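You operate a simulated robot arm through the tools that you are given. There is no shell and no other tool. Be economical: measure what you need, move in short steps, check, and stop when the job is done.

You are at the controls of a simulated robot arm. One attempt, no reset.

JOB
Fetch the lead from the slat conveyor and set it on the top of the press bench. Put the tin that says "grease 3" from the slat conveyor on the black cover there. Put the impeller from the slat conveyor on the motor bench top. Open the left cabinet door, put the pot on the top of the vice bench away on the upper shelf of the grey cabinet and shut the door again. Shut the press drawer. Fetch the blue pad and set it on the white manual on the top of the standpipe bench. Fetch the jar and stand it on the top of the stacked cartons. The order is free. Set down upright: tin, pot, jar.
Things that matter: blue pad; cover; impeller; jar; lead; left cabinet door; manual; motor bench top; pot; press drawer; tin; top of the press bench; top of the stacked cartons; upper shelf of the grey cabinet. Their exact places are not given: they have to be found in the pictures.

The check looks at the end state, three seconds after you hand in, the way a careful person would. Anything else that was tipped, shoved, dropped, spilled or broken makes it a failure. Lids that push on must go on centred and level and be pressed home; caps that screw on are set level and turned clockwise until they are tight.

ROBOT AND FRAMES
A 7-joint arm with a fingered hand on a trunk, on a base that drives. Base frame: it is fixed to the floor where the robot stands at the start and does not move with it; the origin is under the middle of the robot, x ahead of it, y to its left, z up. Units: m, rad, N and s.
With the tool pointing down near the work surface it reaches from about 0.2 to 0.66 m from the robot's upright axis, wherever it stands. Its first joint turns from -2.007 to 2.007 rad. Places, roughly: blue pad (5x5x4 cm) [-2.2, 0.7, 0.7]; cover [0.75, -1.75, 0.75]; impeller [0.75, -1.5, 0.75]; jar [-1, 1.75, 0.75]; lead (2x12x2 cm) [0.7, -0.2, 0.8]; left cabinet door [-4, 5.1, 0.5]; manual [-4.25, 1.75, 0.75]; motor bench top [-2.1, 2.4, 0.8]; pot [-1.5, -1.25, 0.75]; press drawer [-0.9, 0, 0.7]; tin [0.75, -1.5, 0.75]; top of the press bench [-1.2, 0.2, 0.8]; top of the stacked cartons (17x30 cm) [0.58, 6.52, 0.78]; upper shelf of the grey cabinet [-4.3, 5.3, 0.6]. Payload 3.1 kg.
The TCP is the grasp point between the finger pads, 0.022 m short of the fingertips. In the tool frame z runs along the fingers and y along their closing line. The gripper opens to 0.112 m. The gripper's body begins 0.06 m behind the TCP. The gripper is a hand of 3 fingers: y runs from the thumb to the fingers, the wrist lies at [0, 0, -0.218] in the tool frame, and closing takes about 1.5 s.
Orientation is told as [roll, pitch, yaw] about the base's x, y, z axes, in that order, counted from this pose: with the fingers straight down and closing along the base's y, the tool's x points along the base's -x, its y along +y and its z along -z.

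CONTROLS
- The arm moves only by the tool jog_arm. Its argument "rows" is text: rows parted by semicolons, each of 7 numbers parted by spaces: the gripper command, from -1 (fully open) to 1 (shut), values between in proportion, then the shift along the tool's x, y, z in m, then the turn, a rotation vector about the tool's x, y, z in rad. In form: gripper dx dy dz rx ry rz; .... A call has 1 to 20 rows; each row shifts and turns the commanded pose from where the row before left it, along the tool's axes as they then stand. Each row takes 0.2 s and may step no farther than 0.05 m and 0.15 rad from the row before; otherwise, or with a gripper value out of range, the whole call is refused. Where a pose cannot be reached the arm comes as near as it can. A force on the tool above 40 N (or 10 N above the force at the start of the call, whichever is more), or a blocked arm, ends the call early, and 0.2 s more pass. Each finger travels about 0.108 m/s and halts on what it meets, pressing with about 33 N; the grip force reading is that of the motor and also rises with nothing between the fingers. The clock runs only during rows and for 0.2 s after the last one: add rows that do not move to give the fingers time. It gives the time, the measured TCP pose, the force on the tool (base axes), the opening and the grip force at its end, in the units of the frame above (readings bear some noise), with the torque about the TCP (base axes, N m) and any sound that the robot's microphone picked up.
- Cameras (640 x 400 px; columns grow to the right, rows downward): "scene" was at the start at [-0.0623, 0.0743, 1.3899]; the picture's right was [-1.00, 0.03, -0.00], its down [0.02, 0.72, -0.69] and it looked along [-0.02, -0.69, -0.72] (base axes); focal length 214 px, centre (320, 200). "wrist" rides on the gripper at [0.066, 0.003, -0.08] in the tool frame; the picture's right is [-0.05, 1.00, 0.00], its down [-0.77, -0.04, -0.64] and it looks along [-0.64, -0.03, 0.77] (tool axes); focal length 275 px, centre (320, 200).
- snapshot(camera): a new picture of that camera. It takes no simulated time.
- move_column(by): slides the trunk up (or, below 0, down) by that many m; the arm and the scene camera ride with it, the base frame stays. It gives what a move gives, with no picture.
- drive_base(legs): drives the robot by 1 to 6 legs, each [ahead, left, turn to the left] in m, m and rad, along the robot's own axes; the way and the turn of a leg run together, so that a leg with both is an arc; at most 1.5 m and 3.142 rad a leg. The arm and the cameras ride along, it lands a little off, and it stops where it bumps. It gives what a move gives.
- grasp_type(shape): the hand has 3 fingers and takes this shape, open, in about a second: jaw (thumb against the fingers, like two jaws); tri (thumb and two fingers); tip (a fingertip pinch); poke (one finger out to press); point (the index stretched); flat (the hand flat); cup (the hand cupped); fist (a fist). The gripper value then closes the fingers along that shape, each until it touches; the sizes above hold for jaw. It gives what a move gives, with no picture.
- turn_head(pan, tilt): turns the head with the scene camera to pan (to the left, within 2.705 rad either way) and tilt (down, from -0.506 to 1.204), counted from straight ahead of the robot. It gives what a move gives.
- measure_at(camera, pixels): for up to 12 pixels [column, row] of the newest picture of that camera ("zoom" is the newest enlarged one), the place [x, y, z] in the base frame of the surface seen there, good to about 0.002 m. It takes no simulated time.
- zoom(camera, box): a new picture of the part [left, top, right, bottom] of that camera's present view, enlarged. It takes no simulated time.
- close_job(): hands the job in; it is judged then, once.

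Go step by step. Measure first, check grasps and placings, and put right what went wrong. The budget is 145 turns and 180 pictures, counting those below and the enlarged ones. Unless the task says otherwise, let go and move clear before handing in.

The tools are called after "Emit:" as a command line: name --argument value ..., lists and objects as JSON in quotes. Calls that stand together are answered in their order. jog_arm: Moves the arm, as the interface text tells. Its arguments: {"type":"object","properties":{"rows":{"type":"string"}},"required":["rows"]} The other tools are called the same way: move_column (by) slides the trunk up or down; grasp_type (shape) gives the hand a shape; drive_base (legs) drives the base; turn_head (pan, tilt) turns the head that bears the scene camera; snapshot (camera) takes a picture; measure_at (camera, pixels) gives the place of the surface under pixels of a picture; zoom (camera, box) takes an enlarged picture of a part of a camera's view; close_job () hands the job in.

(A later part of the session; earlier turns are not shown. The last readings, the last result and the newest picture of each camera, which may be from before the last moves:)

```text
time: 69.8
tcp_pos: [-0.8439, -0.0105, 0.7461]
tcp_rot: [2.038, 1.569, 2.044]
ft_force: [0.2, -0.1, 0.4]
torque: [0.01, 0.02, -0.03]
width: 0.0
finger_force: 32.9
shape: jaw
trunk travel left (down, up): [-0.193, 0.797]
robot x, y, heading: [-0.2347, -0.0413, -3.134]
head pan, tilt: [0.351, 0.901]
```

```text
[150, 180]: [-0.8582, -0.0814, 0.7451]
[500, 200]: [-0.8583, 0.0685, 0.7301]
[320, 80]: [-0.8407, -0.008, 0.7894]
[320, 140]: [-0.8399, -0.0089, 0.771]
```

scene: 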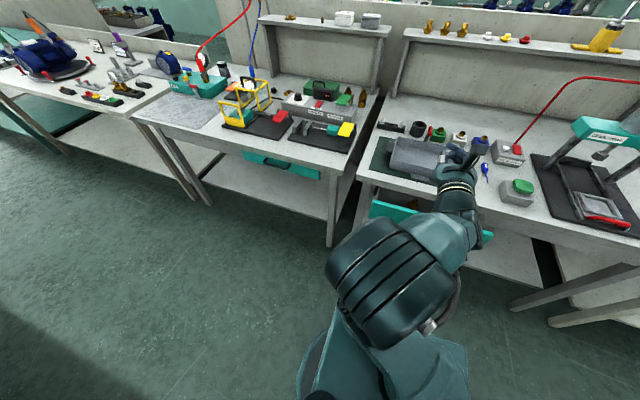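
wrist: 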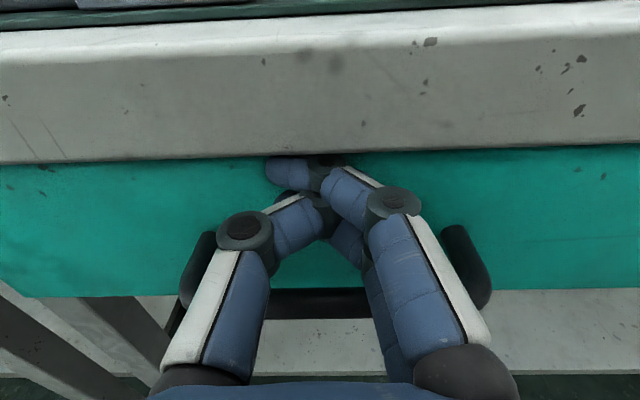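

The face slides in under the bench top (now -0.858, still free). I'll keep pushing until it stops.

Emit:
jog_arm --rows "1 0 0 0.005 0 0 0;1 0 0 0.005 0 0 0;1 0 0 0.005 0 0 0;1 0 0 0.005 0 0 0;1 0 0 0.005 0 0 0;1 0 0 0.005 0 0 0;1 0 0 0 0 0 0"

Emit:
snapshot --camera "wrist"

Emit:
measure_at --camera "wrist" --pixels '[[150, 190], [500, 200], [320, 80], [320, 140], [470, 260]]'

```text
time: 71.4
tcp_pos: [-0.8748, -0.0108, 0.7436]
tcp_rot: [1.893, 1.57, 1.9]
ft_force: [4.6, 1.3, -0.4]
torque: [-0.02, -0.02, 0.05]
width: 0.0
finger_force: 32.6
shape: jaw
trunk travel left (down, up): [-0.193, 0.797]
robot x, y, heading: [-0.2351, -0.0392, -3.131]
head pan, tilt: [0.351, 0.901]
```

```text
145 pictures are left
```

wrist: 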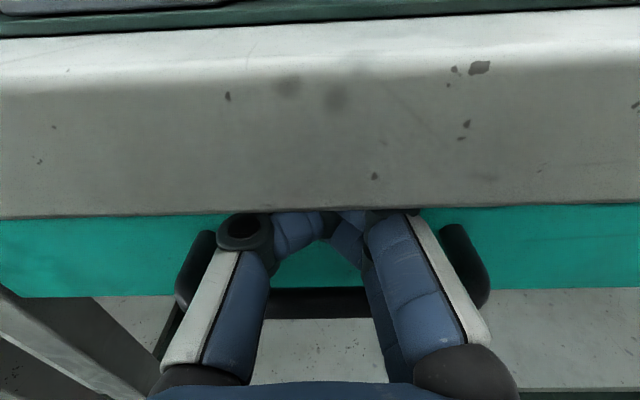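

```text
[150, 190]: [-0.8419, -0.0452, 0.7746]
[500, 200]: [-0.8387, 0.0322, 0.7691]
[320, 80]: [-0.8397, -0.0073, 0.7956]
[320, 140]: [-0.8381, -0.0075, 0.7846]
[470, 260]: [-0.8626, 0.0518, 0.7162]
```

Some force (4.6 N) appears. I'll push a little more, in small steps, to find the stop.

Emit:
jog_arm --rows "1 0 0 0.004 0 0 0;1 0 0 0.004 0 0 0;1 0 0 0.004 0 0 0;1 0 0 0 0 0 0"

Emit:
snapshot --camera "wrist"

Emit:
measure_at --camera "wrist" --pixels '[[150, 250], [500, 250], [470, 260], [190, 260]]'

```text
time: 72.1
tcp_pos: [-0.878, -0.0084, 0.7473]
tcp_rot: [2.515, 1.567, 2.517]
ft_force: [26.9, 1.1, 1.5]
torque: [-0.06, 0.03, 0.19]
width: 0.0
finger_force: 33.0
shape: jaw
trunk travel left (down, up): [-0.193, 0.797]
robot x, y, heading: [-0.2318, -0.0397, -3.131]
head pan, tilt: [0.351, 0.901]
stopped in row 3: the force on the tool passed its limit at 43 N (the readings are from after the stop); the commanded pose is now the measured one
```

```text
144 pictures are left
```

wrist: 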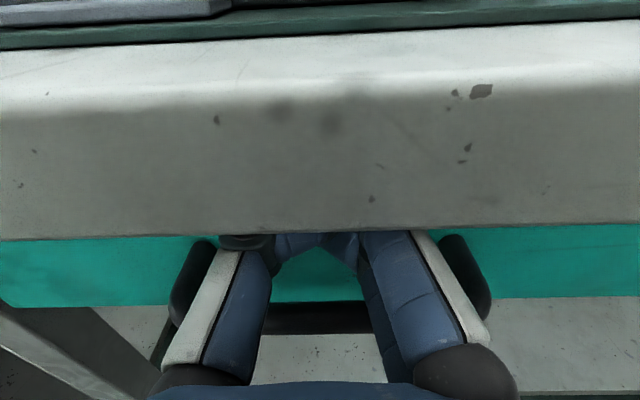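

```text
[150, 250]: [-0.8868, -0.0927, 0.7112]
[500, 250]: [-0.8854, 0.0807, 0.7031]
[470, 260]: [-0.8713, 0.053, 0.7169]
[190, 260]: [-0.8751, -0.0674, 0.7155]
```

The drawer hit its stop (43 N, face at -0.886), so it is shut. I'll pull back, raise the trunk and return the hand to tool-down.

Emit:
jog_arm --rows "1 0 0 -0.05 0 0 0;1 0 0 -0.05 0 0 0;1 0 0 -0.05 0 0 0;1 0 0 -0.05 0 0 0;1 0 0 0 0 0 0"

Emit:
snapshot --camera "wrist"

Emit:
move_column --by 0.326

Emit:
jog_arm --rows "-1 0 0 0 0 -0.15 0;-1 0 0 0 0 -0.15 0;-1 0 0 0 0 -0.15 0;-1 0 0 0 0 -0.15 0;-1 0 0 0 0 -0.15 0;-1 0 0 0 0 -0.15 0;-1 0 0 0 0 -0.15 0;-1 0 0 0 0 -0.15 0;-1 0 0 0 0 -0.15 0;-1 0 0 0 0 -0.15 0;-1 0 0 0 0 -0.07 0;-1 0 0 0 0 0 0"

Emit:
drive_base --legs '[[-0.05, 0.6, 0], [0, 0.6, 0], [0, 0, 1.571], [0, 0, 1.571], [0.15, -0.3, 0]]'

Emit:
turn_head --pan -0.1 --tilt 0.8

Emit:
snapshot --camera "scene"

```text
time: 73.3
tcp_pos: [-0.6818, -0.0085, 0.7443]
tcp_rot: [0.394, 1.57, 0.4]
ft_force: [-0.3, -0.2, -0.8]
torque: [-0.04, -0.01, -0.01]
width: 0.0002
finger_force: 33.0
shape: jaw
trunk travel left (down, up): [-0.193, 0.797]
robot x, y, heading: [-0.2347, -0.0388, -3.13]
head pan, tilt: [0.351, 0.901]
```

```text
143 pictures are left
```

wrist: 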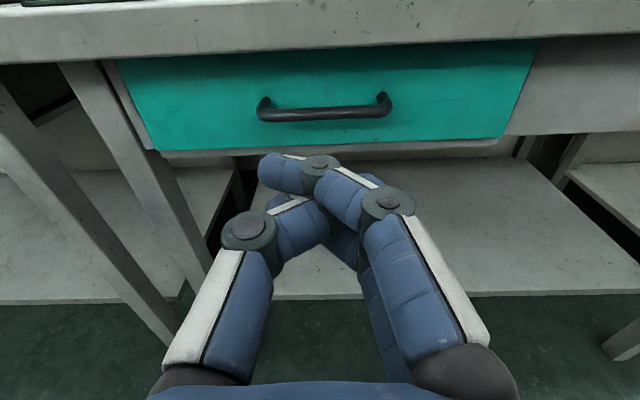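

```text
time: 76.5
tcp_pos: [-0.6825, -0.0083, 1.0712]
tcp_rot: [0.651, 1.57, 0.655]
ft_force: [-0.1, 1.0, 0.4]
torque: [0.01, 0.01, -0.05]
width: 0.0
finger_force: 33.6
shape: jaw
trunk travel left (down, up): [-0.519, 0.471]
robot x, y, heading: [-0.2379, -0.0339, -3.137]
head pan, tilt: [0.351, 0.901]
```

```text
time: 79.2
tcp_pos: [-0.6826, -0.0079, 1.0716]
tcp_rot: [0.003, -0.002, 0.003]
ft_force: [0.4, -0.3, -0.6]
torque: [0.01, 0.03, -0.03]
width: 0.1121
finger_force: 0.0
shape: jaw
trunk travel left (down, up): [-0.519, 0.471]
robot x, y, heading: [-0.2364, -0.0371, -3.134]
head pan, tilt: [0.351, 0.901]
```

```text
time: 94.9
tcp_pos: [0.4029, -1.5806, 1.0707]
tcp_rot: [0.002, 0.0, 3.101]
ft_force: [-0.1, -1.0, -0.1]
torque: [-0.01, 0.02, 0.02]
width: 0.112
finger_force: 0.0
shape: jaw
trunk travel left (down, up): [-0.519, 0.471]
robot x, y, heading: [-0.0454, -1.5325, -0.035]
head pan, tilt: [0.351, 0.901]
```

```text
time: 95.8
tcp_pos: [0.4015, -1.5805, 1.0723]
tcp_rot: [0.003, 0.001, 3.101]
ft_force: [-0.5, -0.2, -0.4]
torque: [0.01, -0.05, 0.0]
width: 0.1118
finger_force: 0.1
shape: jaw
trunk travel left (down, up): [-0.519, 0.471]
robot x, y, heading: [-0.0429, -1.5323, -0.033]
head pan, tilt: [-0.099, 0.799]
```

```text
142 pictures are left
```

scene: 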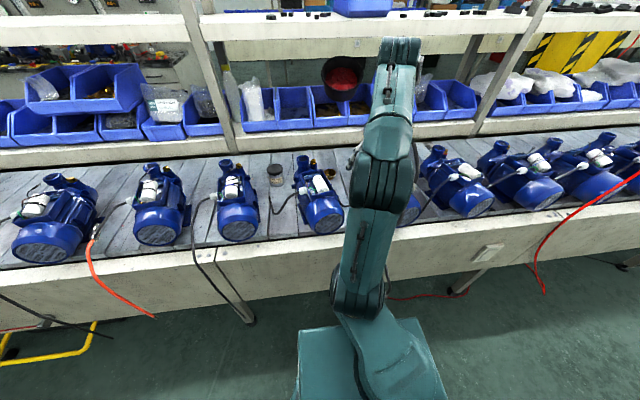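

The drawer is shut. The arm blocks the middle of the view; I'll swing it to the left to see the belt objects near the tin at (275,173).

Emit:
jog_arm --rows "-1 -0.02 -0.045 0 0 0 0;-1 -0.02 -0.045 0 0 0 0;-1 -0.02 -0.045 0 0 0 0;-1 -0.02 -0.045 0 0 0 0;-1 -0.02 -0.045 0 0 0 0;-1 -0.02 -0.045 0 0 0 0;-1 -0.02 -0.045 0 0 0 0;-1 -0.02 -0.045 0 0 0 0;-1 -0.02 -0.045 0 0 0 0;-1 0 0 0 0 0 0"

Emit:
turn_head --pan -0.25 --tilt 0.75

Emit:
snapshot --camera "scene"

Emit:
zoom --camera "scene" --box '[240, 100, 480, 250]'

```text
time: 98.0
tcp_pos: [0.2351, -1.1689, 1.0694]
tcp_rot: [0.001, 0.0, 3.099]
ft_force: [0.8, -0.8, 0.1]
torque: [-0.03, 0.0, 0.02]
width: 0.1119
finger_force: 0.0
shape: jaw
out of reach, approached as far as the arm can: row 9
trunk travel left (down, up): [-0.519, 0.471]
robot x, y, heading: [-0.0439, -1.5335, -0.035]
head pan, tilt: [-0.099, 0.799]
```

```text
time: 98.7
tcp_pos: [0.2353, -1.168, 1.0686]
tcp_rot: [0.003, -0.001, 3.099]
ft_force: [-0.9, -0.5, 0.4]
torque: [0.01, 0.01, -0.01]
width: 0.1119
finger_force: 0.1
shape: jaw
trunk travel left (down, up): [-0.519, 0.471]
robot x, y, heading: [-0.0424, -1.5274, -0.033]
head pan, tilt: [-0.25, 0.75]
```

```text
141 pictures are left
```

scene: 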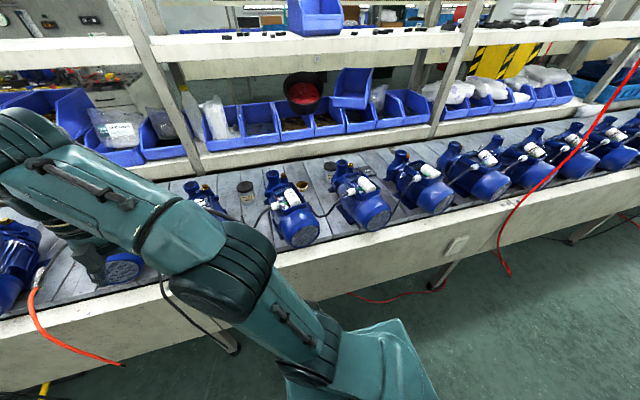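

```text
2.67 times, centred on (360, 175) of scene
```

zoom: 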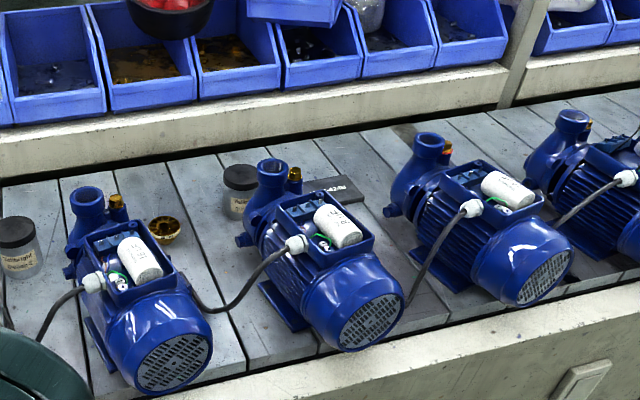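

I see a tin at zoom (18,245), another at (240,188), a brass cup (impeller?) at (165,228) and a dark plate at (335,190). Enlarging and measuring.

Emit:
zoom --camera "scene" --box '[225, 150, 385, 230]'

Emit:
zoom --camera "scene" --box '[230, 160, 310, 205]'

Emit:
zoom --camera "scene" --box '[315, 150, 395, 200]'

```text
4.00 times, centred on (305, 190) of scene
```

zoom: 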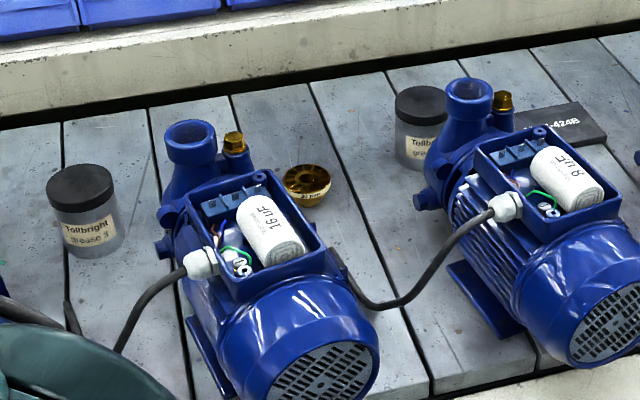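

```text
8.00 times, centred on (270, 182) of scene
```

zoom: 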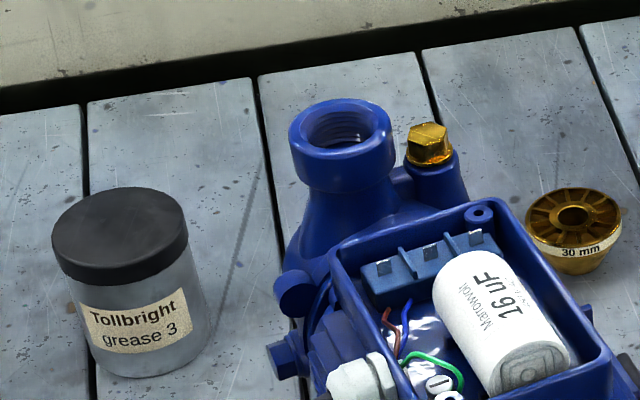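

```text
8.00 times, centred on (355, 175) of scene
```

zoom: 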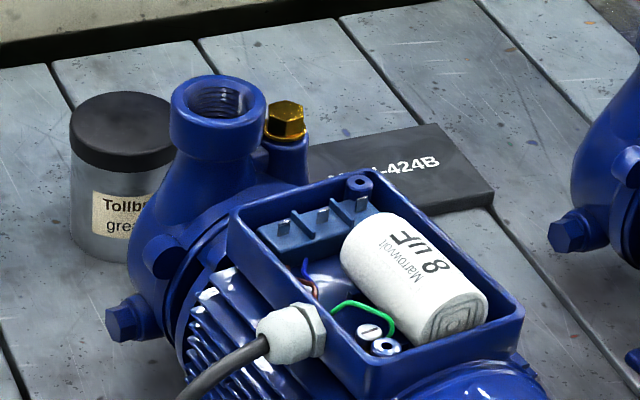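

The left tin reads "grease 3"; the impeller is the brass wheel; the cover is the black plate "…-424B". Measuring all in the 4x picture.

Emit:
zoom --camera "scene" --box '[225, 150, 385, 230]'

Emit:
measure_at --camera "zoom" --pixels '[[80, 185], [48, 195], [113, 190], [90, 245], [307, 180], [285, 180], [328, 182], [307, 198], [555, 125], [600, 130], [545, 118], [578, 108]]'

Emit:
measure_at --camera "zoom" --pixels '[[190, 130], [235, 140], [165, 240], [300, 220], [420, 100], [470, 95], [440, 85], [505, 100], [340, 230], [130, 200], [250, 160], [520, 95]]'

```text
4.00 times, centred on (305, 190) of scene
```

zoom: 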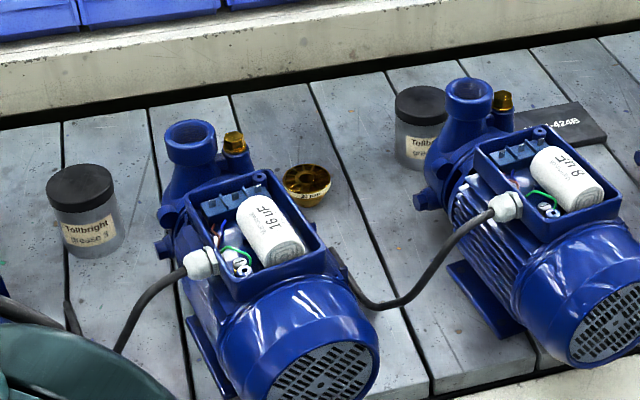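

```text
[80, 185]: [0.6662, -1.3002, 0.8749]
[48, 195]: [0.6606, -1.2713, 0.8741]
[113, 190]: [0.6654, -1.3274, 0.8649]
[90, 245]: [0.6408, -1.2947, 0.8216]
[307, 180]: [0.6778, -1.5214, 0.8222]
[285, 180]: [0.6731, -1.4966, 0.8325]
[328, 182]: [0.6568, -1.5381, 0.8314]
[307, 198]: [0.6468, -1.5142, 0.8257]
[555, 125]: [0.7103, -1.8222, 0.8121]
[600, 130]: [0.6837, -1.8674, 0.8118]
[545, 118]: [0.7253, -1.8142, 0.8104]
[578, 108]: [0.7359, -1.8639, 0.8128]
```

```text
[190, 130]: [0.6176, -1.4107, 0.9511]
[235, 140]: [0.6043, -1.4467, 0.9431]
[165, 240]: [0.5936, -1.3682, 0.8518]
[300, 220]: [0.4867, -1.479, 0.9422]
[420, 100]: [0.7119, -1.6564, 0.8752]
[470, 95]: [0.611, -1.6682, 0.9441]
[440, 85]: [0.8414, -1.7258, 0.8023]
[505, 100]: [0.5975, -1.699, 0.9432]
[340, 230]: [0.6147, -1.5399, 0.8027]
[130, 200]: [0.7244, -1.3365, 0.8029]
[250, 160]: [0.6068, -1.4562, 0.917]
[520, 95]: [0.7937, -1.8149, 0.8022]
```

Tin at (0.665,-1.300), top 0.875; impeller (0.663,-1.517), top 0.832; cover around (0.71,-1.84), top 0.812. I'll drive to x 0.09, y -1.35 and look again.

Emit:
drive_base --legs '[[0, 0.16, 0.034], [0.13, 0, 0]]'

Emit:
turn_head --pan 0.0 --tilt 0.85

Emit:
snapshot --camera "scene"

```text
time: 101.0
tcp_pos: [0.3572, -0.9977, 1.0693]
tcp_rot: [0.002, -0.002, 3.13]
ft_force: [0.9, 0.2, -0.8]
torque: [0.02, 0.0, 0.02]
width: 0.112
finger_force: 0.1
shape: jaw
trunk travel left (down, up): [-0.519, 0.471]
robot x, y, heading: [0.0856, -1.3692, -0.01]
head pan, tilt: [-0.25, 0.75]
```

```text
time: 101.8
tcp_pos: [0.3566, -0.9977, 1.0689]
tcp_rot: [0.002, -0.001, 3.13]
ft_force: [-0.1, -0.7, -0.5]
torque: [0.0, 0.04, 0.01]
width: 0.1119
finger_force: 0.0
shape: jaw
trunk travel left (down, up): [-0.519, 0.471]
robot x, y, heading: [0.0883, -1.3674, -0.006]
head pan, tilt: [0.0, 0.85]
```

```text
135 pictures are left
```

scene: 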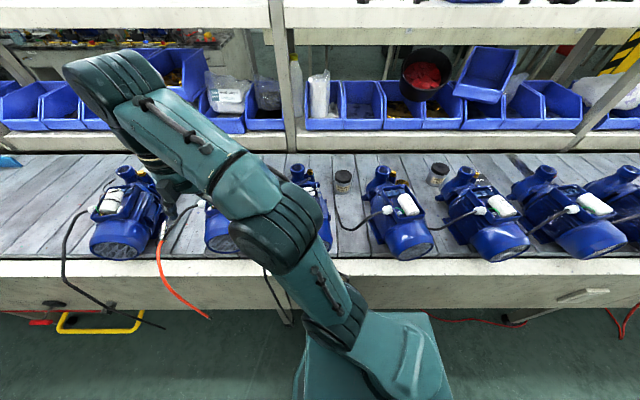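

Measuring the left motor near the tin and the shelf beam, while moving the hand over the tin.

Emit:
measure_at --camera "scene" --pixels '[[322, 185], [325, 210], [300, 170], [380, 175], [385, 200], [500, 15], [400, 145], [365, 215], [362, 180], [343, 176]]'

Emit:
jog_arm --rows "-1 0.0315 0.0375 0.005 0 0 0;-1 0.0315 0.0375 0.005 0 0 0;-1 0.0315 0.0375 0.005 0 0 0;-1 0.0315 0.0375 0.005 0 0 0;-1 0.0315 0.0375 0.005 0 0 0;-1 0.0315 0.0375 0.005 0 0 0;-1 0.0315 0.0375 0.005 0 0 0;-1 0.0315 0.0375 0.01 0 0 0;-1 0 0 0 0 0 0"

Emit:
snapshot --camera "wrist"

```text
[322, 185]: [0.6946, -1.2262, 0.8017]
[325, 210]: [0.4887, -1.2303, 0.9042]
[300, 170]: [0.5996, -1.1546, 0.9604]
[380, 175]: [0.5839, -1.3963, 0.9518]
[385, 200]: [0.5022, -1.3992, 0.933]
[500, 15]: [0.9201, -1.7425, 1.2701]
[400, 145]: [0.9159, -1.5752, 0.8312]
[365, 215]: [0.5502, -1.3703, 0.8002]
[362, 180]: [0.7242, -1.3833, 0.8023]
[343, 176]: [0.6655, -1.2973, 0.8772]
```

```text
time: 103.8
tcp_pos: [0.6051, -1.3008, 1.0226]
tcp_rot: [0.001, 0.001, 3.13]
ft_force: [-0.3, 0.1, 0.1]
torque: [0.0, -0.01, -0.01]
width: 0.112
finger_force: 0.0
shape: jaw
trunk travel left (down, up): [-0.519, 0.471]
robot x, y, heading: [0.0875, -1.3673, -0.006]
head pan, tilt: [0.0, 0.85]
```

```text
134 pictures are left
```

wrist: 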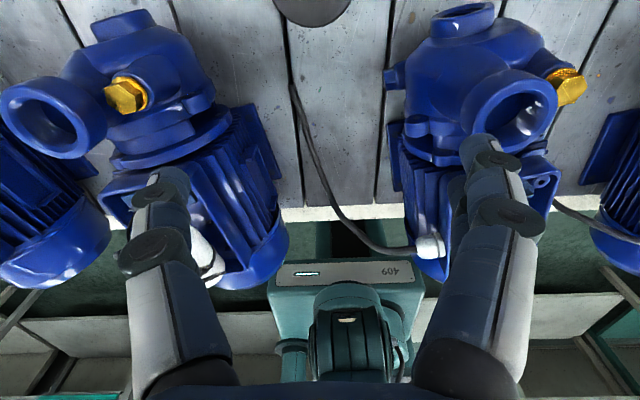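

Tin top is at picture top (312,5) between the two pumps. Measuring pump parts nearest the finger paths.

Emit:
measure_at --camera "wrist" --pixels '[[312, 8], [195, 60], [120, 20], [210, 105], [230, 130], [275, 190], [390, 78], [392, 130], [405, 100], [440, 30], [470, 8], [310, 150]]'

```text
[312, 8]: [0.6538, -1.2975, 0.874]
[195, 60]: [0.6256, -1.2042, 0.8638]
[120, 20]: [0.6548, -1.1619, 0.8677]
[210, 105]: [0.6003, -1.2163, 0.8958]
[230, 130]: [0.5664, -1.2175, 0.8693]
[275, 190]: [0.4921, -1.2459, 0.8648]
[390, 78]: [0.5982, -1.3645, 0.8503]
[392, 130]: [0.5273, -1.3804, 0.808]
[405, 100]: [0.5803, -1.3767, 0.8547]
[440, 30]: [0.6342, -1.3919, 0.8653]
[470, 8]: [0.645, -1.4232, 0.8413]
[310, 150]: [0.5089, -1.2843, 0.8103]
```

Clear space is y -1.19..-1.39 at the tin. I'll open to 9 cm, centre at (0.665,-1.299), descend to z 0.833, and close.

Emit:
jog_arm --rows "-0.6 0.03 0 0.02 0 0 0;-0.6 0.03 -0.001 0.03 0 0 0;-0.6 0 0 0.03 0 0 0;-0.6 0 0 0.03 0 0 0;-0.6 0 0 0.03 0 0 0;-0.6 0 0 0.025 0 0 0;-0.6 0 0 0.025 0 0 0;-0.6 0 0 0 0 0 0"

Emit:
snapshot --camera "wrist"

```text
time: 105.5
tcp_pos: [0.6661, -1.3001, 0.8331]
tcp_rot: [0.001, 0.0, 3.13]
ft_force: [-0.8, 0.0, 0.7]
torque: [-0.01, -0.01, 0.02]
width: 0.09
finger_force: 0.1
shape: jaw
trunk travel left (down, up): [-0.519, 0.471]
robot x, y, heading: [0.0895, -1.3664, -0.008]
head pan, tilt: [0.0, 0.85]
```

```text
133 pictures are left
```

wrist: 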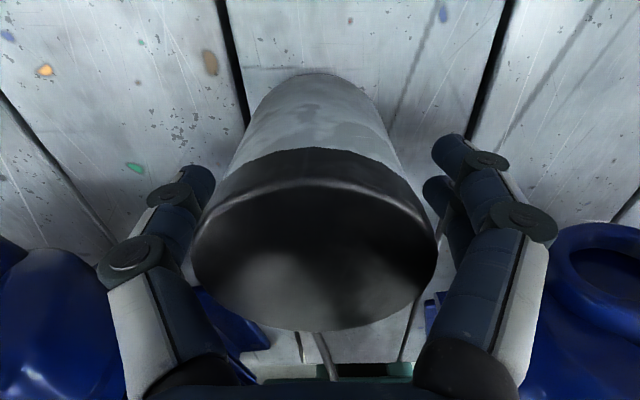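

The tin sits between the fingers. Closing and lifting straight up.

Emit:
jog_arm --rows "0 0 0 0 0 0 0;0.5 0 0 0 0 0 0;1 0 0 0 0 0 0;1 0 0 0 0 0 0;1 0 0 0 0 0 0;1 0 0 0 0 0 0;1 0 0 -0.02 0 0 0;1 0 0 -0.03 0 0 0;1 0 0 -0.04 0 0 0;1 0 0 -0.04 0 0 0;1 -0.015 0 -0.04 0 0 0;1 -0.03 0 -0.04 0 0 0;1 -0.045 0 -0.01 0 0 0;1 -0.045 0 -0.01 0 0 0;1 0 0 0 0 0 0"

Emit:
snapshot --camera "wrist"

```text
time: 108.8
tcp_pos: [0.5307, -1.3, 1.057]
tcp_rot: [0.001, -0.004, 3.131]
ft_force: [0.0, 0.2, -2.1]
torque: [0.01, 0.04, -0.02]
width: 0.0514
finger_force: 33.2
shape: jaw
out of reach, approached as far as the arm can: row 12
trunk travel left (down, up): [-0.519, 0.471]
robot x, y, heading: [0.0871, -1.3662, -0.007]
head pan, tilt: [0.0, 0.85]
```

```text
132 pictures are left
```

wrist: 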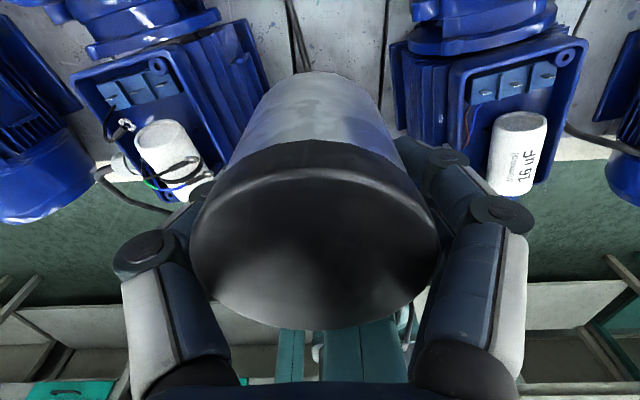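

The tin is held, bottom at about 1.02, above the pumps. I'll sidestep right to the cover.

Emit:
drive_base --legs '[[0, -0.45, 0.008]]'

Emit:
turn_head --pan -0.15 --tilt 0.8

Emit:
snapshot --camera "scene"

Emit:
snapshot --camera "wrist"

```text
time: 111.5
tcp_pos: [0.5287, -1.7516, 1.057]
tcp_rot: [0.003, -0.001, 3.129]
ft_force: [-0.1, 0.0, -1.6]
torque: [-0.01, 0.04, 0.0]
width: 0.0508
finger_force: 32.6
shape: jaw
trunk travel left (down, up): [-0.519, 0.471]
robot x, y, heading: [0.083, -1.8206, -0.007]
head pan, tilt: [0.0, 0.85]
```

```text
time: 112.2
tcp_pos: [0.5286, -1.7504, 1.056]
tcp_rot: [0.001, 0.001, 3.128]
ft_force: [-0.3, 0.5, -1.6]
torque: [0.0, 0.03, 0.0]
width: 0.0511
finger_force: 32.8
shape: jaw
trunk travel left (down, up): [-0.519, 0.471]
robot x, y, heading: [0.0868, -1.8189, -0.009]
head pan, tilt: [-0.15, 0.799]
```

```text
131 pictures are left
```

scene: 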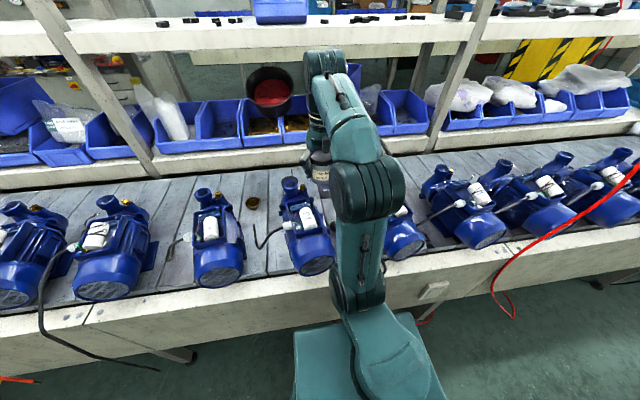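

```text
130 pictures are left
```

wrist: 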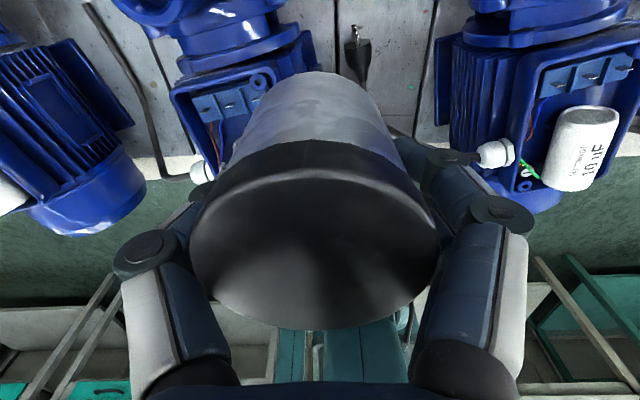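

The cover is hidden beneath/behind the arm. I'll advance above it (keeping the tin above the pump tops) and look with the wrist camera.

Emit:
jog_arm --rows "1 0.03 0.03 0.01 0 0 0;1 0.03 0.03 0.01 0 0 0;1 0.03 0.02 0.005 0 0 0;1 0.02 0 0.005 0 0 0;1 0 0 0 0 0 0"

Emit:
snapshot --camera "wrist"

Emit:
snapshot --camera "scene"

```text
time: 113.4
tcp_pos: [0.6369, -1.8319, 1.0257]
tcp_rot: [0.002, 0.0, 3.126]
ft_force: [-0.1, 0.2, -2.6]
torque: [0.02, 0.03, -0.03]
width: 0.0512
finger_force: 33.0
shape: jaw
trunk travel left (down, up): [-0.519, 0.471]
robot x, y, heading: [0.0862, -1.8179, -0.007]
head pan, tilt: [-0.15, 0.799]
```

```text
129 pictures are left
```

wrist: 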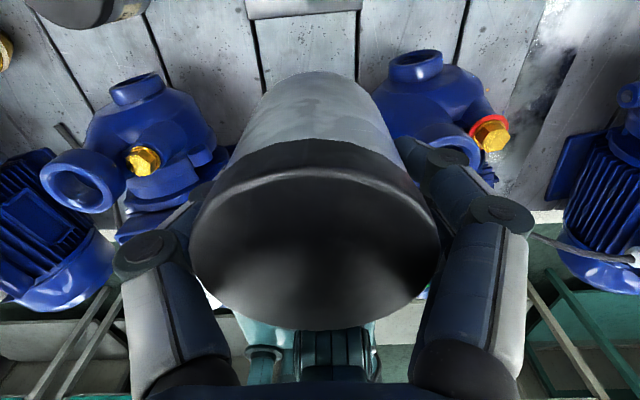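

```text
128 pictures are left
```

scene: 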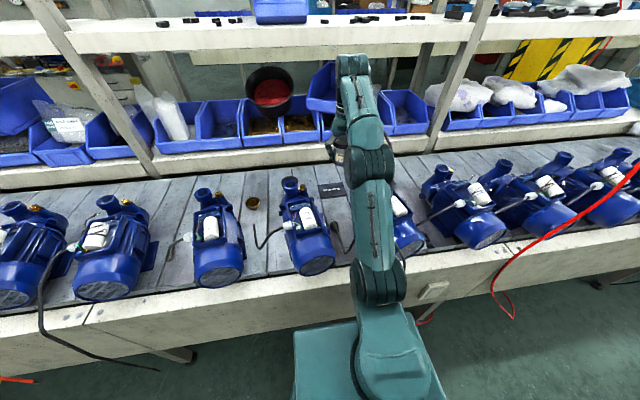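

The cover appears at wrist (300,8) and scene (333,187). Enlarging and measuring it.

Emit:
zoom --camera "scene" --box '[260, 150, 380, 225]'

Emit:
measure_at --camera "wrist" --pixels '[[250, 16], [360, 8], [300, 13], [300, 2], [395, 90], [215, 130], [440, 65], [320, 60]]'

```text
5.33 times, centred on (320, 188) of scene
```

zoom: 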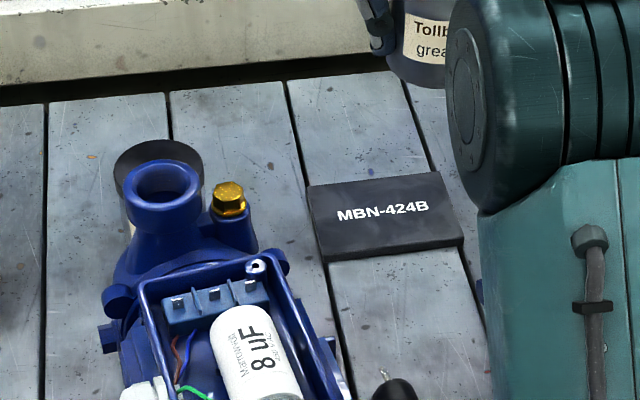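

```text
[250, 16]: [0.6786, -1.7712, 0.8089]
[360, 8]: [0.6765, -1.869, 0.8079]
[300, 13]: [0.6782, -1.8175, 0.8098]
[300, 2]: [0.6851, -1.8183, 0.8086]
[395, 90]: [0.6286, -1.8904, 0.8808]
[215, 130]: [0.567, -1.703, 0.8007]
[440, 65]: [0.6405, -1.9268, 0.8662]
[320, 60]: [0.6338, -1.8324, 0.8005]
```

Emit:
measure_at --camera "zoom" --pixels '[[312, 190], [322, 255], [460, 240], [438, 175], [380, 215], [340, 250]]'

```text
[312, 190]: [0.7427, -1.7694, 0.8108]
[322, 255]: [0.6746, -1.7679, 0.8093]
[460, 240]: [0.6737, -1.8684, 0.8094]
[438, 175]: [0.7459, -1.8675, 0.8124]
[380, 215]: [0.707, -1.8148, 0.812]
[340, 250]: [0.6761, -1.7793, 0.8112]
```

Cover rectangle is x 0.675–0.745, y -1.769..-1.868, top 0.811. I'll centre the tin at (0.71,-1.819) and lower to just above it.

Emit:
jog_arm --rows "1 0.036 -0.007 0.015 0 0 0;1 0.038 -0.006 0.02 0 0 0;1 0 0 0.03 0 0 0;1 0 0 0.035 0 0 0;1 0 0 0.035 0 0 0;1 0 0 0.025 0 0 0;1 0 0 0.015 0 0 0;1 0 0 0 0 0 0;1 0 0 0 0 0 0"

Emit:
snapshot --camera "wrist"

Emit:
zoom --camera "scene" --box '[260, 130, 400, 220]'

```text
time: 115.4
tcp_pos: [0.6587, -1.8279, 0.8486]
tcp_rot: [0.002, 0.0, 3.129]
ft_force: [-0.9, -0.2, -2.9]
torque: [0.02, 0.01, 0.01]
width: 0.0509
finger_force: 32.8
shape: jaw
out of reach, approached as far as the arm can: row 1, 2
trunk travel left (down, up): [-0.519, 0.471]
robot x, y, heading: [0.0854, -1.8183, -0.003]
head pan, tilt: [-0.15, 0.799]
```

```text
126 pictures are left
```

wrist: 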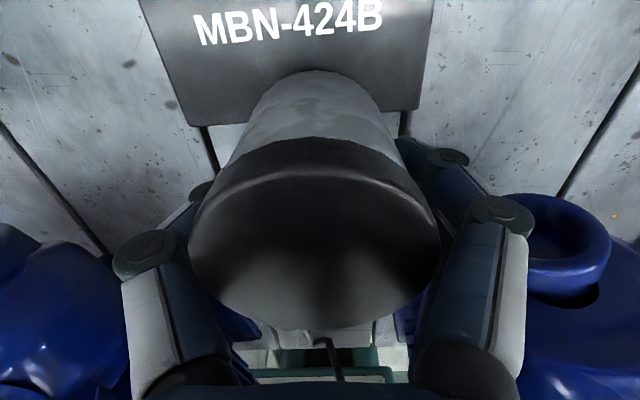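

```text
4.44 times, centred on (330, 175) of scene
```

zoom: 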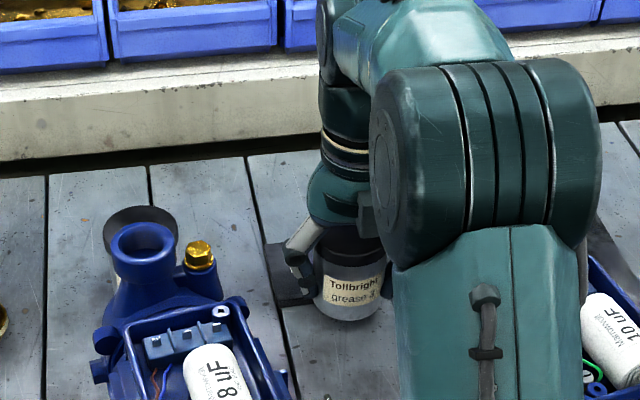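

The x move was cut short; the tin is at x 0.659, before the cover. I'll rise 2 cm, advance 5 cm, and lower again.

Emit:
jog_arm --rows "1 0 0 -0.02 0 0 0;1 0.026 -0.005 0 0 0 0;1 0.0255 -0.004 0 0 0 0;1 0 0 0.012 0 0 0;1 0 0 0 0 0 0"

Emit:
snapshot --camera "wrist"

Emit:
zoom --camera "scene" --box '[260, 130, 400, 220]'

```text
time: 116.6
tcp_pos: [0.7105, -1.8194, 0.8557]
tcp_rot: [0.002, -0.001, 3.129]
ft_force: [-0.3, -1.0, -1.9]
torque: [-0.03, 0.04, -0.01]
width: 0.051
finger_force: 33.8
shape: jaw
trunk travel left (down, up): [-0.519, 0.471]
robot x, y, heading: [0.0862, -1.8184, -0.01]
head pan, tilt: [-0.15, 0.799]
```

```text
124 pictures are left
```

wrist: 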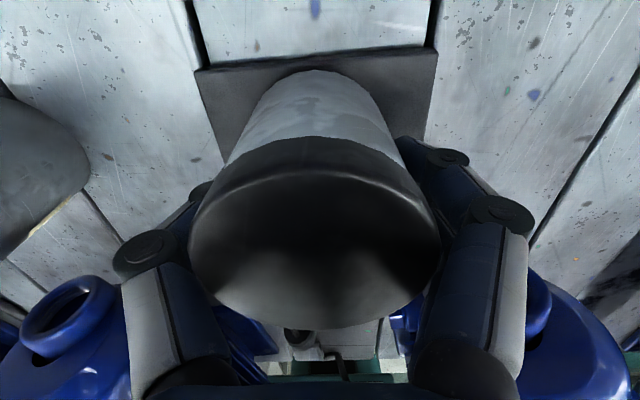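

```text
4.44 times, centred on (330, 175) of scene
```

zoom: 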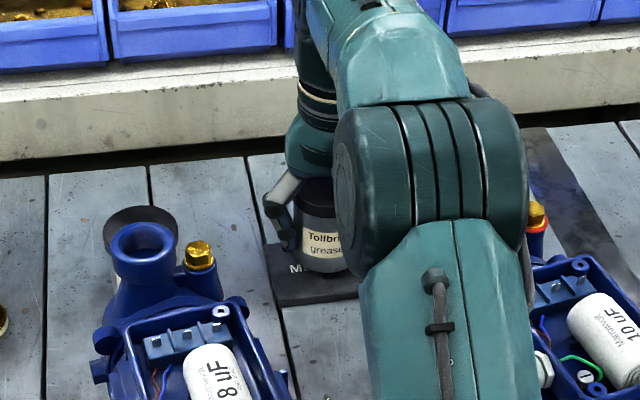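

The tin is centred on the cover. Lowering the last 12 mm in small steps.

Emit:
jog_arm --rows "1 0 0 0.005 0 0 0;1 0 0 0.004 0 0 0;1 0 0 0.002 0 0 0;1 0 0 0 0 0 0"

Emit:
jog_arm --rows "1 0 0 0.002 0 0 0;1 0 0 0 0 0 0"

```text
time: 117.6
tcp_pos: [0.7103, -1.8195, 0.8434]
tcp_rot: [0.001, 0.0, 3.13]
ft_force: [0.6, -0.8, 3.2]
torque: [0.03, -0.01, 0.02]
width: 0.0512
finger_force: 32.9
shape: jaw
trunk travel left (down, up): [-0.519, 0.471]
robot x, y, heading: [0.0848, -1.8175, -0.012]
head pan, tilt: [-0.15, 0.799]
```

```text
time: 118.2
tcp_pos: [0.7104, -1.8199, 0.8444]
tcp_rot: [0.001, 0.005, 3.129]
ft_force: [2.4, 0.4, 15.3]
torque: [0.06, -0.03, 0.02]
width: 0.0509
finger_force: 33.6
shape: jaw
trunk travel left (down, up): [-0.519, 0.471]
robot x, y, heading: [0.0853, -1.8181, -0.009]
head pan, tilt: [-0.15, 0.799]
```

Contact is made (15 N up). Releasing and rising straight up.

Emit:
jog_arm --rows "1 0 0 -0.0015 0 0 0;0.1 0 0 0 0 0 0;-0.2 0 0 0 0 0 0;-0.45 0 0 0 0 0 0;-0.45 0 0 0 0 0 0;-0.45 0 0 -0.03 0 0 0;-0.45 0 0 -0.04 0 0 0;-0.45 -0.01 0 -0.04 0 0 0;-0.45 -0.04 0 -0.03 0 0 0;-0.45 -0.04 0 -0.03 0 0 0;-0.45 -0.04 0 -0.02 0 0 0;-0.45 0 0 0 0 0 0"

Emit:
snapshot --camera "wrist"

Emit:
zoom --camera "scene" --box '[260, 130, 400, 220]'

```text
time: 120.8
tcp_pos: [0.5779, -1.8194, 1.0232]
tcp_rot: [0.002, 0.0, 3.128]
ft_force: [0.7, -0.5, 0.4]
torque: [0.04, -0.01, -0.01]
width: 0.0808
finger_force: 0.0
shape: jaw
out of reach, approached as far as the arm can: row 8
trunk travel left (down, up): [-0.519, 0.471]
robot x, y, heading: [0.0866, -1.8205, -0.011]
head pan, tilt: [-0.15, 0.799]
```

```text
122 pictures are left
```

wrist: 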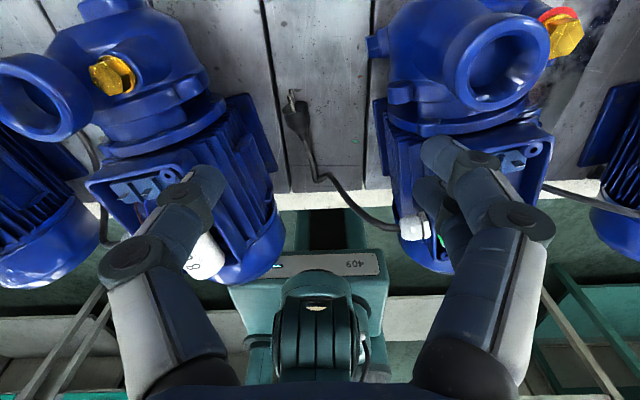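

```text
4.44 times, centred on (330, 175) of scene
```

zoom: 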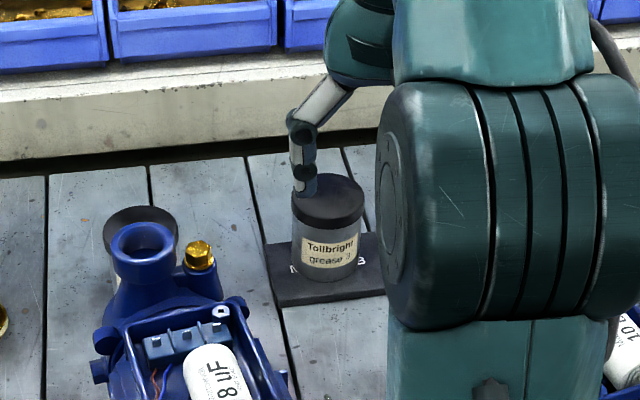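

The tin stands upright on the cover. Next, the impeller: sidestep left 0.30 m and look with the wrist camera.

Emit:
drive_base --legs '[[0, 0.3, 0.008]]'

Emit:
jog_arm --rows "-0.45 0.03 0 0.015 0 0 0;-0.45 0 0 0 0 0 0"

Emit:
snapshot --camera "wrist"

```text
time: 122.8
tcp_pos: [0.5783, -1.5182, 1.0221]
tcp_rot: [0.002, 0.002, 3.136]
ft_force: [-0.2, 0.1, -0.6]
torque: [0.03, 0.01, -0.02]
width: 0.0807
finger_force: 0.1
shape: jaw
trunk travel left (down, up): [-0.519, 0.471]
robot x, y, heading: [0.0879, -1.5229, -0.005]
head pan, tilt: [-0.15, 0.799]
```

```text
time: 123.4
tcp_pos: [0.6083, -1.5188, 1.0076]
tcp_rot: [0.001, 0.0, 3.137]
ft_force: [-0.4, -0.6, 0.4]
torque: [0.0, -0.01, -0.02]
width: 0.081
finger_force: 0.1
shape: jaw
trunk travel left (down, up): [-0.519, 0.471]
robot x, y, heading: [0.0871, -1.522, 0.003]
head pan, tilt: [-0.15, 0.799]
```

```text
120 pictures are left
```

wrist: 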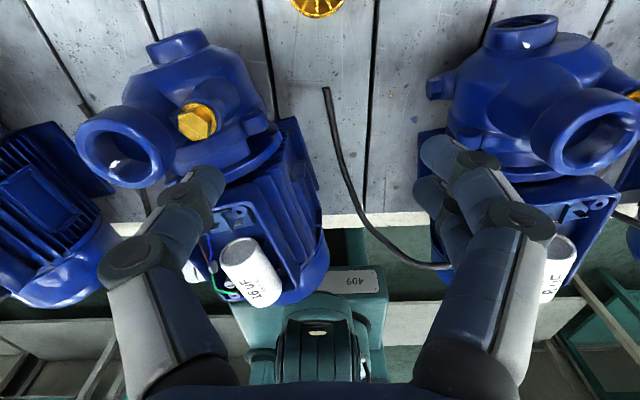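

Impeller visible at (315,5). Measuring it and the left pump's nearest edge.

Emit:
measure_at --camera "wrist" --pixels '[[296, 6], [340, 6], [318, 15], [318, 3], [250, 80], [270, 130], [255, 105], [430, 90], [300, 60]]'

Emit:
zoom --camera "scene" --box '[260, 140, 400, 230]'

```text
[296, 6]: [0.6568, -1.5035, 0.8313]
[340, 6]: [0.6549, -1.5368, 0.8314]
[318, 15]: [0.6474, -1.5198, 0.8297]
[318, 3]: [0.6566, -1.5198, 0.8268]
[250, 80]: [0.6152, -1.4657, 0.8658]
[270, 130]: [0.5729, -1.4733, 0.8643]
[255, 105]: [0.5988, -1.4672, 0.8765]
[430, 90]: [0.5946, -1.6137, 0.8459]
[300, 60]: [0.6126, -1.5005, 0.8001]
```

```text
4.44 times, centred on (330, 185) of scene
```

zoom: 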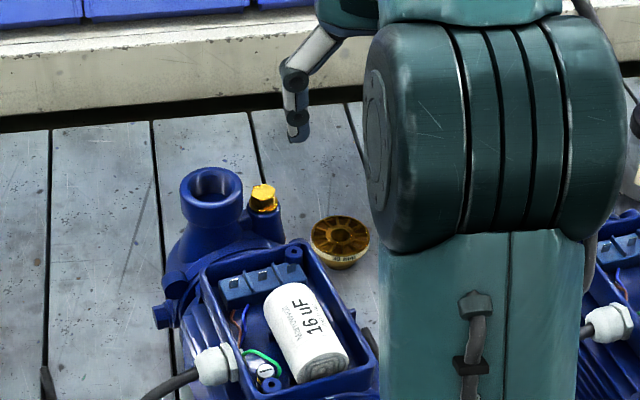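

Emit:
measure_at --camera "zoom" --pixels '[[340, 218], [342, 255], [314, 237], [367, 236], [342, 264], [342, 236]]'

```text
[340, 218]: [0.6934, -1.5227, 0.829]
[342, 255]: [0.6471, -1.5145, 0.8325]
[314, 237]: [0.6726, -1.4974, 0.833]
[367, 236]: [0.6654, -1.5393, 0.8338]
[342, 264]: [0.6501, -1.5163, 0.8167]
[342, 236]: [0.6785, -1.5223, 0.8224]
```

Impeller centre (0.670,-1.519), radius 22 mm, top 0.833. Descending to TCP z 0.828 and closing on the rim.

Emit:
jog_arm --rows "-0.45 0.03 0 0.02 0 0 0;-0.45 0.0318 0 0.03 0 0 0;-0.45 0 0 0.03 0 0 0;-0.45 0 0 0.03 0 0 0;-0.45 0 0 0.03 0 0 0;-0.45 0 0 0.02 0 0 0;-0.45 0 0 0.0195 0 0 0;-0.45 0 0 0 0 0 0"

Emit:
snapshot --camera "wrist"

```text
time: 125.2
tcp_pos: [0.6717, -1.52, 0.8266]
tcp_rot: [0.001, 0.0, 3.137]
ft_force: [-0.8, 0.3, 0.6]
torque: [-0.01, 0.04, 0.01]
width: 0.081
finger_force: 0.0
shape: jaw
trunk travel left (down, up): [-0.519, 0.471]
robot x, y, heading: [0.0876, -1.5216, -0.0]
head pan, tilt: [-0.15, 0.799]
```

```text
118 pictures are left
```

wrist: 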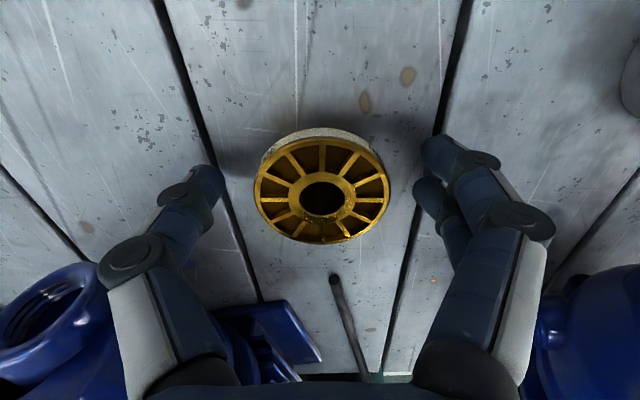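

TCP projects at (320,200), right on the hub. Closing and lifting.

Emit:
jog_arm --rows "0 0 0 0 0 0 0;0.5 0 0 0 0 0 0;1 0 0 0 0 0 0;1 0 0 0 0 0 0;1 0 0 0 0 0 0;1 0 0 0 0 0 0;1 0 0 -0.02 0 0 0;1 0 0 -0.03 0 0 0;1 0 0 -0.04 0 0 0;1 0 0 -0.04 0 0 0;1 -0.03 0 -0.035 0 0 0;1 -0.045 0 -0.02 0 0 0;1 -0.045 0 -0.02 0 0 0;1 -0.045 0 -0.01 0 0 0;1 0 0 0 0 0 0"

Emit:
snapshot --camera "wrist"

```text
time: 128.4
tcp_pos: [0.5064, -1.5209, 1.0442]
tcp_rot: [0.001, -0.001, 3.134]
ft_force: [-0.6, -0.3, -2.6]
torque: [0.0, 0.02, -0.04]
width: 0.0317
finger_force: 33.4
shape: jaw
trunk travel left (down, up): [-0.519, 0.471]
robot x, y, heading: [0.0878, -1.5217, 0.003]
head pan, tilt: [-0.15, 0.799]
```

```text
117 pictures are left
```

wrist: 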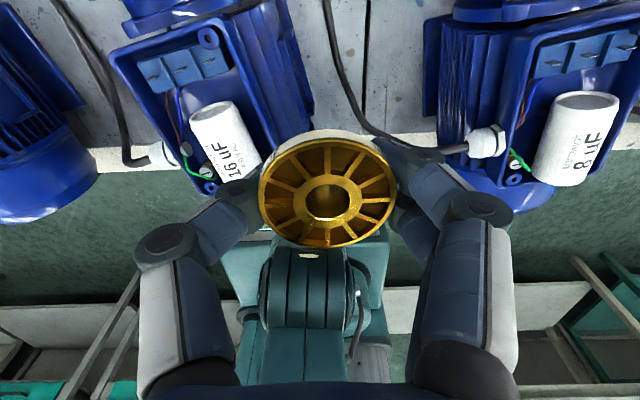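

The impeller is held (grip under the rim). Now I'll back off, turn up the aisle (+y) and look for the way to the motor bench.

Emit:
drive_base --legs '[[-0.36, 0, 0], [0, 0, 1.571], [1.5, 0, 0], [1.0, 0, 0]]'

Emit:
turn_head --pan 0.5 --tilt 0.4

Emit:
snapshot --camera "scene"

Emit:
turn_head --pan 1.3 --tilt 0.4

Emit:
snapshot --camera "scene"

```text
time: 146.2
tcp_pos: [-0.296, 1.3757, 1.0434]
tcp_rot: [0.003, -0.001, -1.573]
ft_force: [-0.7, 0.6, -1.9]
torque: [0.0, -0.03, 0.01]
width: 0.0313
finger_force: 32.8
shape: jaw
trunk travel left (down, up): [-0.519, 0.471]
robot x, y, heading: [-0.2922, 0.9546, 1.574]
head pan, tilt: [-0.15, 0.799]
```

```text
time: 147.2
tcp_pos: [-0.2983, 1.377, 1.0438]
tcp_rot: [0.001, -0.001, -1.574]
ft_force: [0.1, 0.6, -2.7]
torque: [0.01, 0.03, 0.01]
width: 0.0316
finger_force: 32.8
shape: jaw
trunk travel left (down, up): [-0.519, 0.471]
robot x, y, heading: [-0.2921, 0.9548, 1.578]
head pan, tilt: [0.499, 0.4]
```

```text
116 pictures are left
```

scene: 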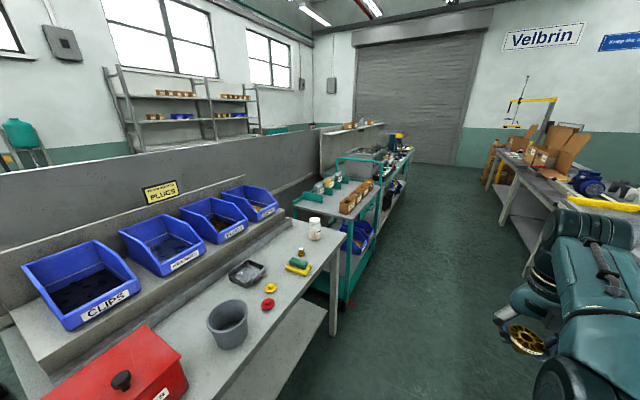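

```text
time: 148.4
tcp_pos: [-0.2968, 1.3761, 1.0442]
tcp_rot: [0.002, -0.001, -1.573]
ft_force: [-0.2, -0.4, -3.2]
torque: [-0.01, 0.02, 0.03]
width: 0.0313
finger_force: 32.9
shape: jaw
trunk travel left (down, up): [-0.519, 0.471]
robot x, y, heading: [-0.2992, 0.9575, 1.58]
head pan, tilt: [1.3, 0.4]
```

```text
115 pictures are left
```

scene: 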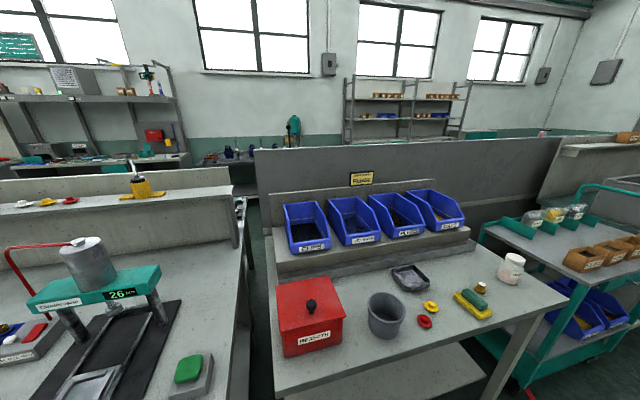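

The jar is probably the white bottle at (511,268). I need a passage to the next aisle, so I'll drive further up and look.

Emit:
drive_base --legs '[[1.4, 0, 0], [1.2, 0, 0]]'

Emit:
turn_head --pan 0.6 --tilt 0.4

Emit:
snapshot --camera "scene"

```text
time: 161.1
tcp_pos: [-0.3025, 3.9902, 1.0441]
tcp_rot: [0.001, 0.0, -1.568]
ft_force: [-0.4, 0.3, -3.1]
torque: [-0.04, 0.02, 0.01]
width: 0.0314
finger_force: 32.6
shape: jaw
trunk travel left (down, up): [-0.519, 0.471]
robot x, y, heading: [-0.3051, 3.5689, 1.58]
head pan, tilt: [1.3, 0.4]
```

```text
time: 162.2
tcp_pos: [-0.304, 3.9903, 1.0433]
tcp_rot: [0.002, -0.001, -1.568]
ft_force: [0.0, -0.1, -2.6]
torque: [0.01, -0.01, 0.0]
width: 0.0313
finger_force: 33.1
shape: jaw
trunk travel left (down, up): [-0.519, 0.471]
robot x, y, heading: [-0.2966, 3.5718, 1.583]
head pan, tilt: [0.6, 0.4]
```

```text
114 pictures are left
```

scene: 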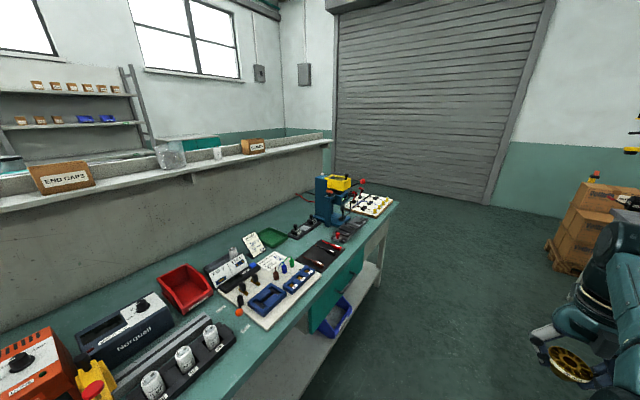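

The row ends at about (395,205); stacked cartons appear at (580,235). Measuring these to plan the route round the end.

Emit:
measure_at --camera "scene" --pixels '[[397, 203], [332, 143], [370, 300], [420, 260], [560, 265], [590, 190], [600, 215], [560, 238], [420, 190], [630, 190]]'

Emit:
zoom --camera "scene" --box '[500, 130, 640, 280]'

```text
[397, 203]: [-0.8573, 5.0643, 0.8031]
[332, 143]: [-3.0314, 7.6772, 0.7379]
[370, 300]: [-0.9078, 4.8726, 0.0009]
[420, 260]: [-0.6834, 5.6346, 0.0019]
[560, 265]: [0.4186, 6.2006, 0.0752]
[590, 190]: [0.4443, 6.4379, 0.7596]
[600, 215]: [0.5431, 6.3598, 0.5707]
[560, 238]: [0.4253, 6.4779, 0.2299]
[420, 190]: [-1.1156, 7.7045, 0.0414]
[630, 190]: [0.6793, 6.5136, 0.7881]
```

```text
2.67 times, centred on (570, 205) of scene
```

zoom: 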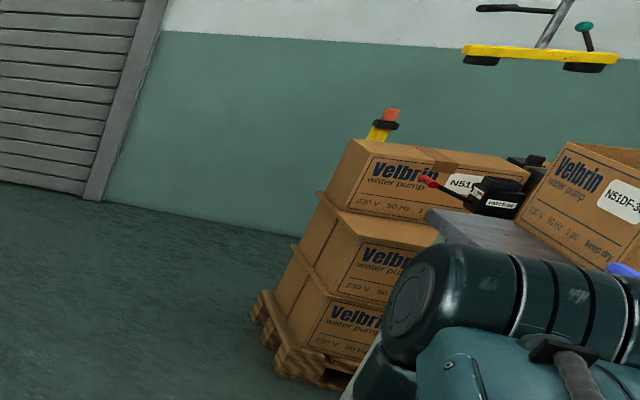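

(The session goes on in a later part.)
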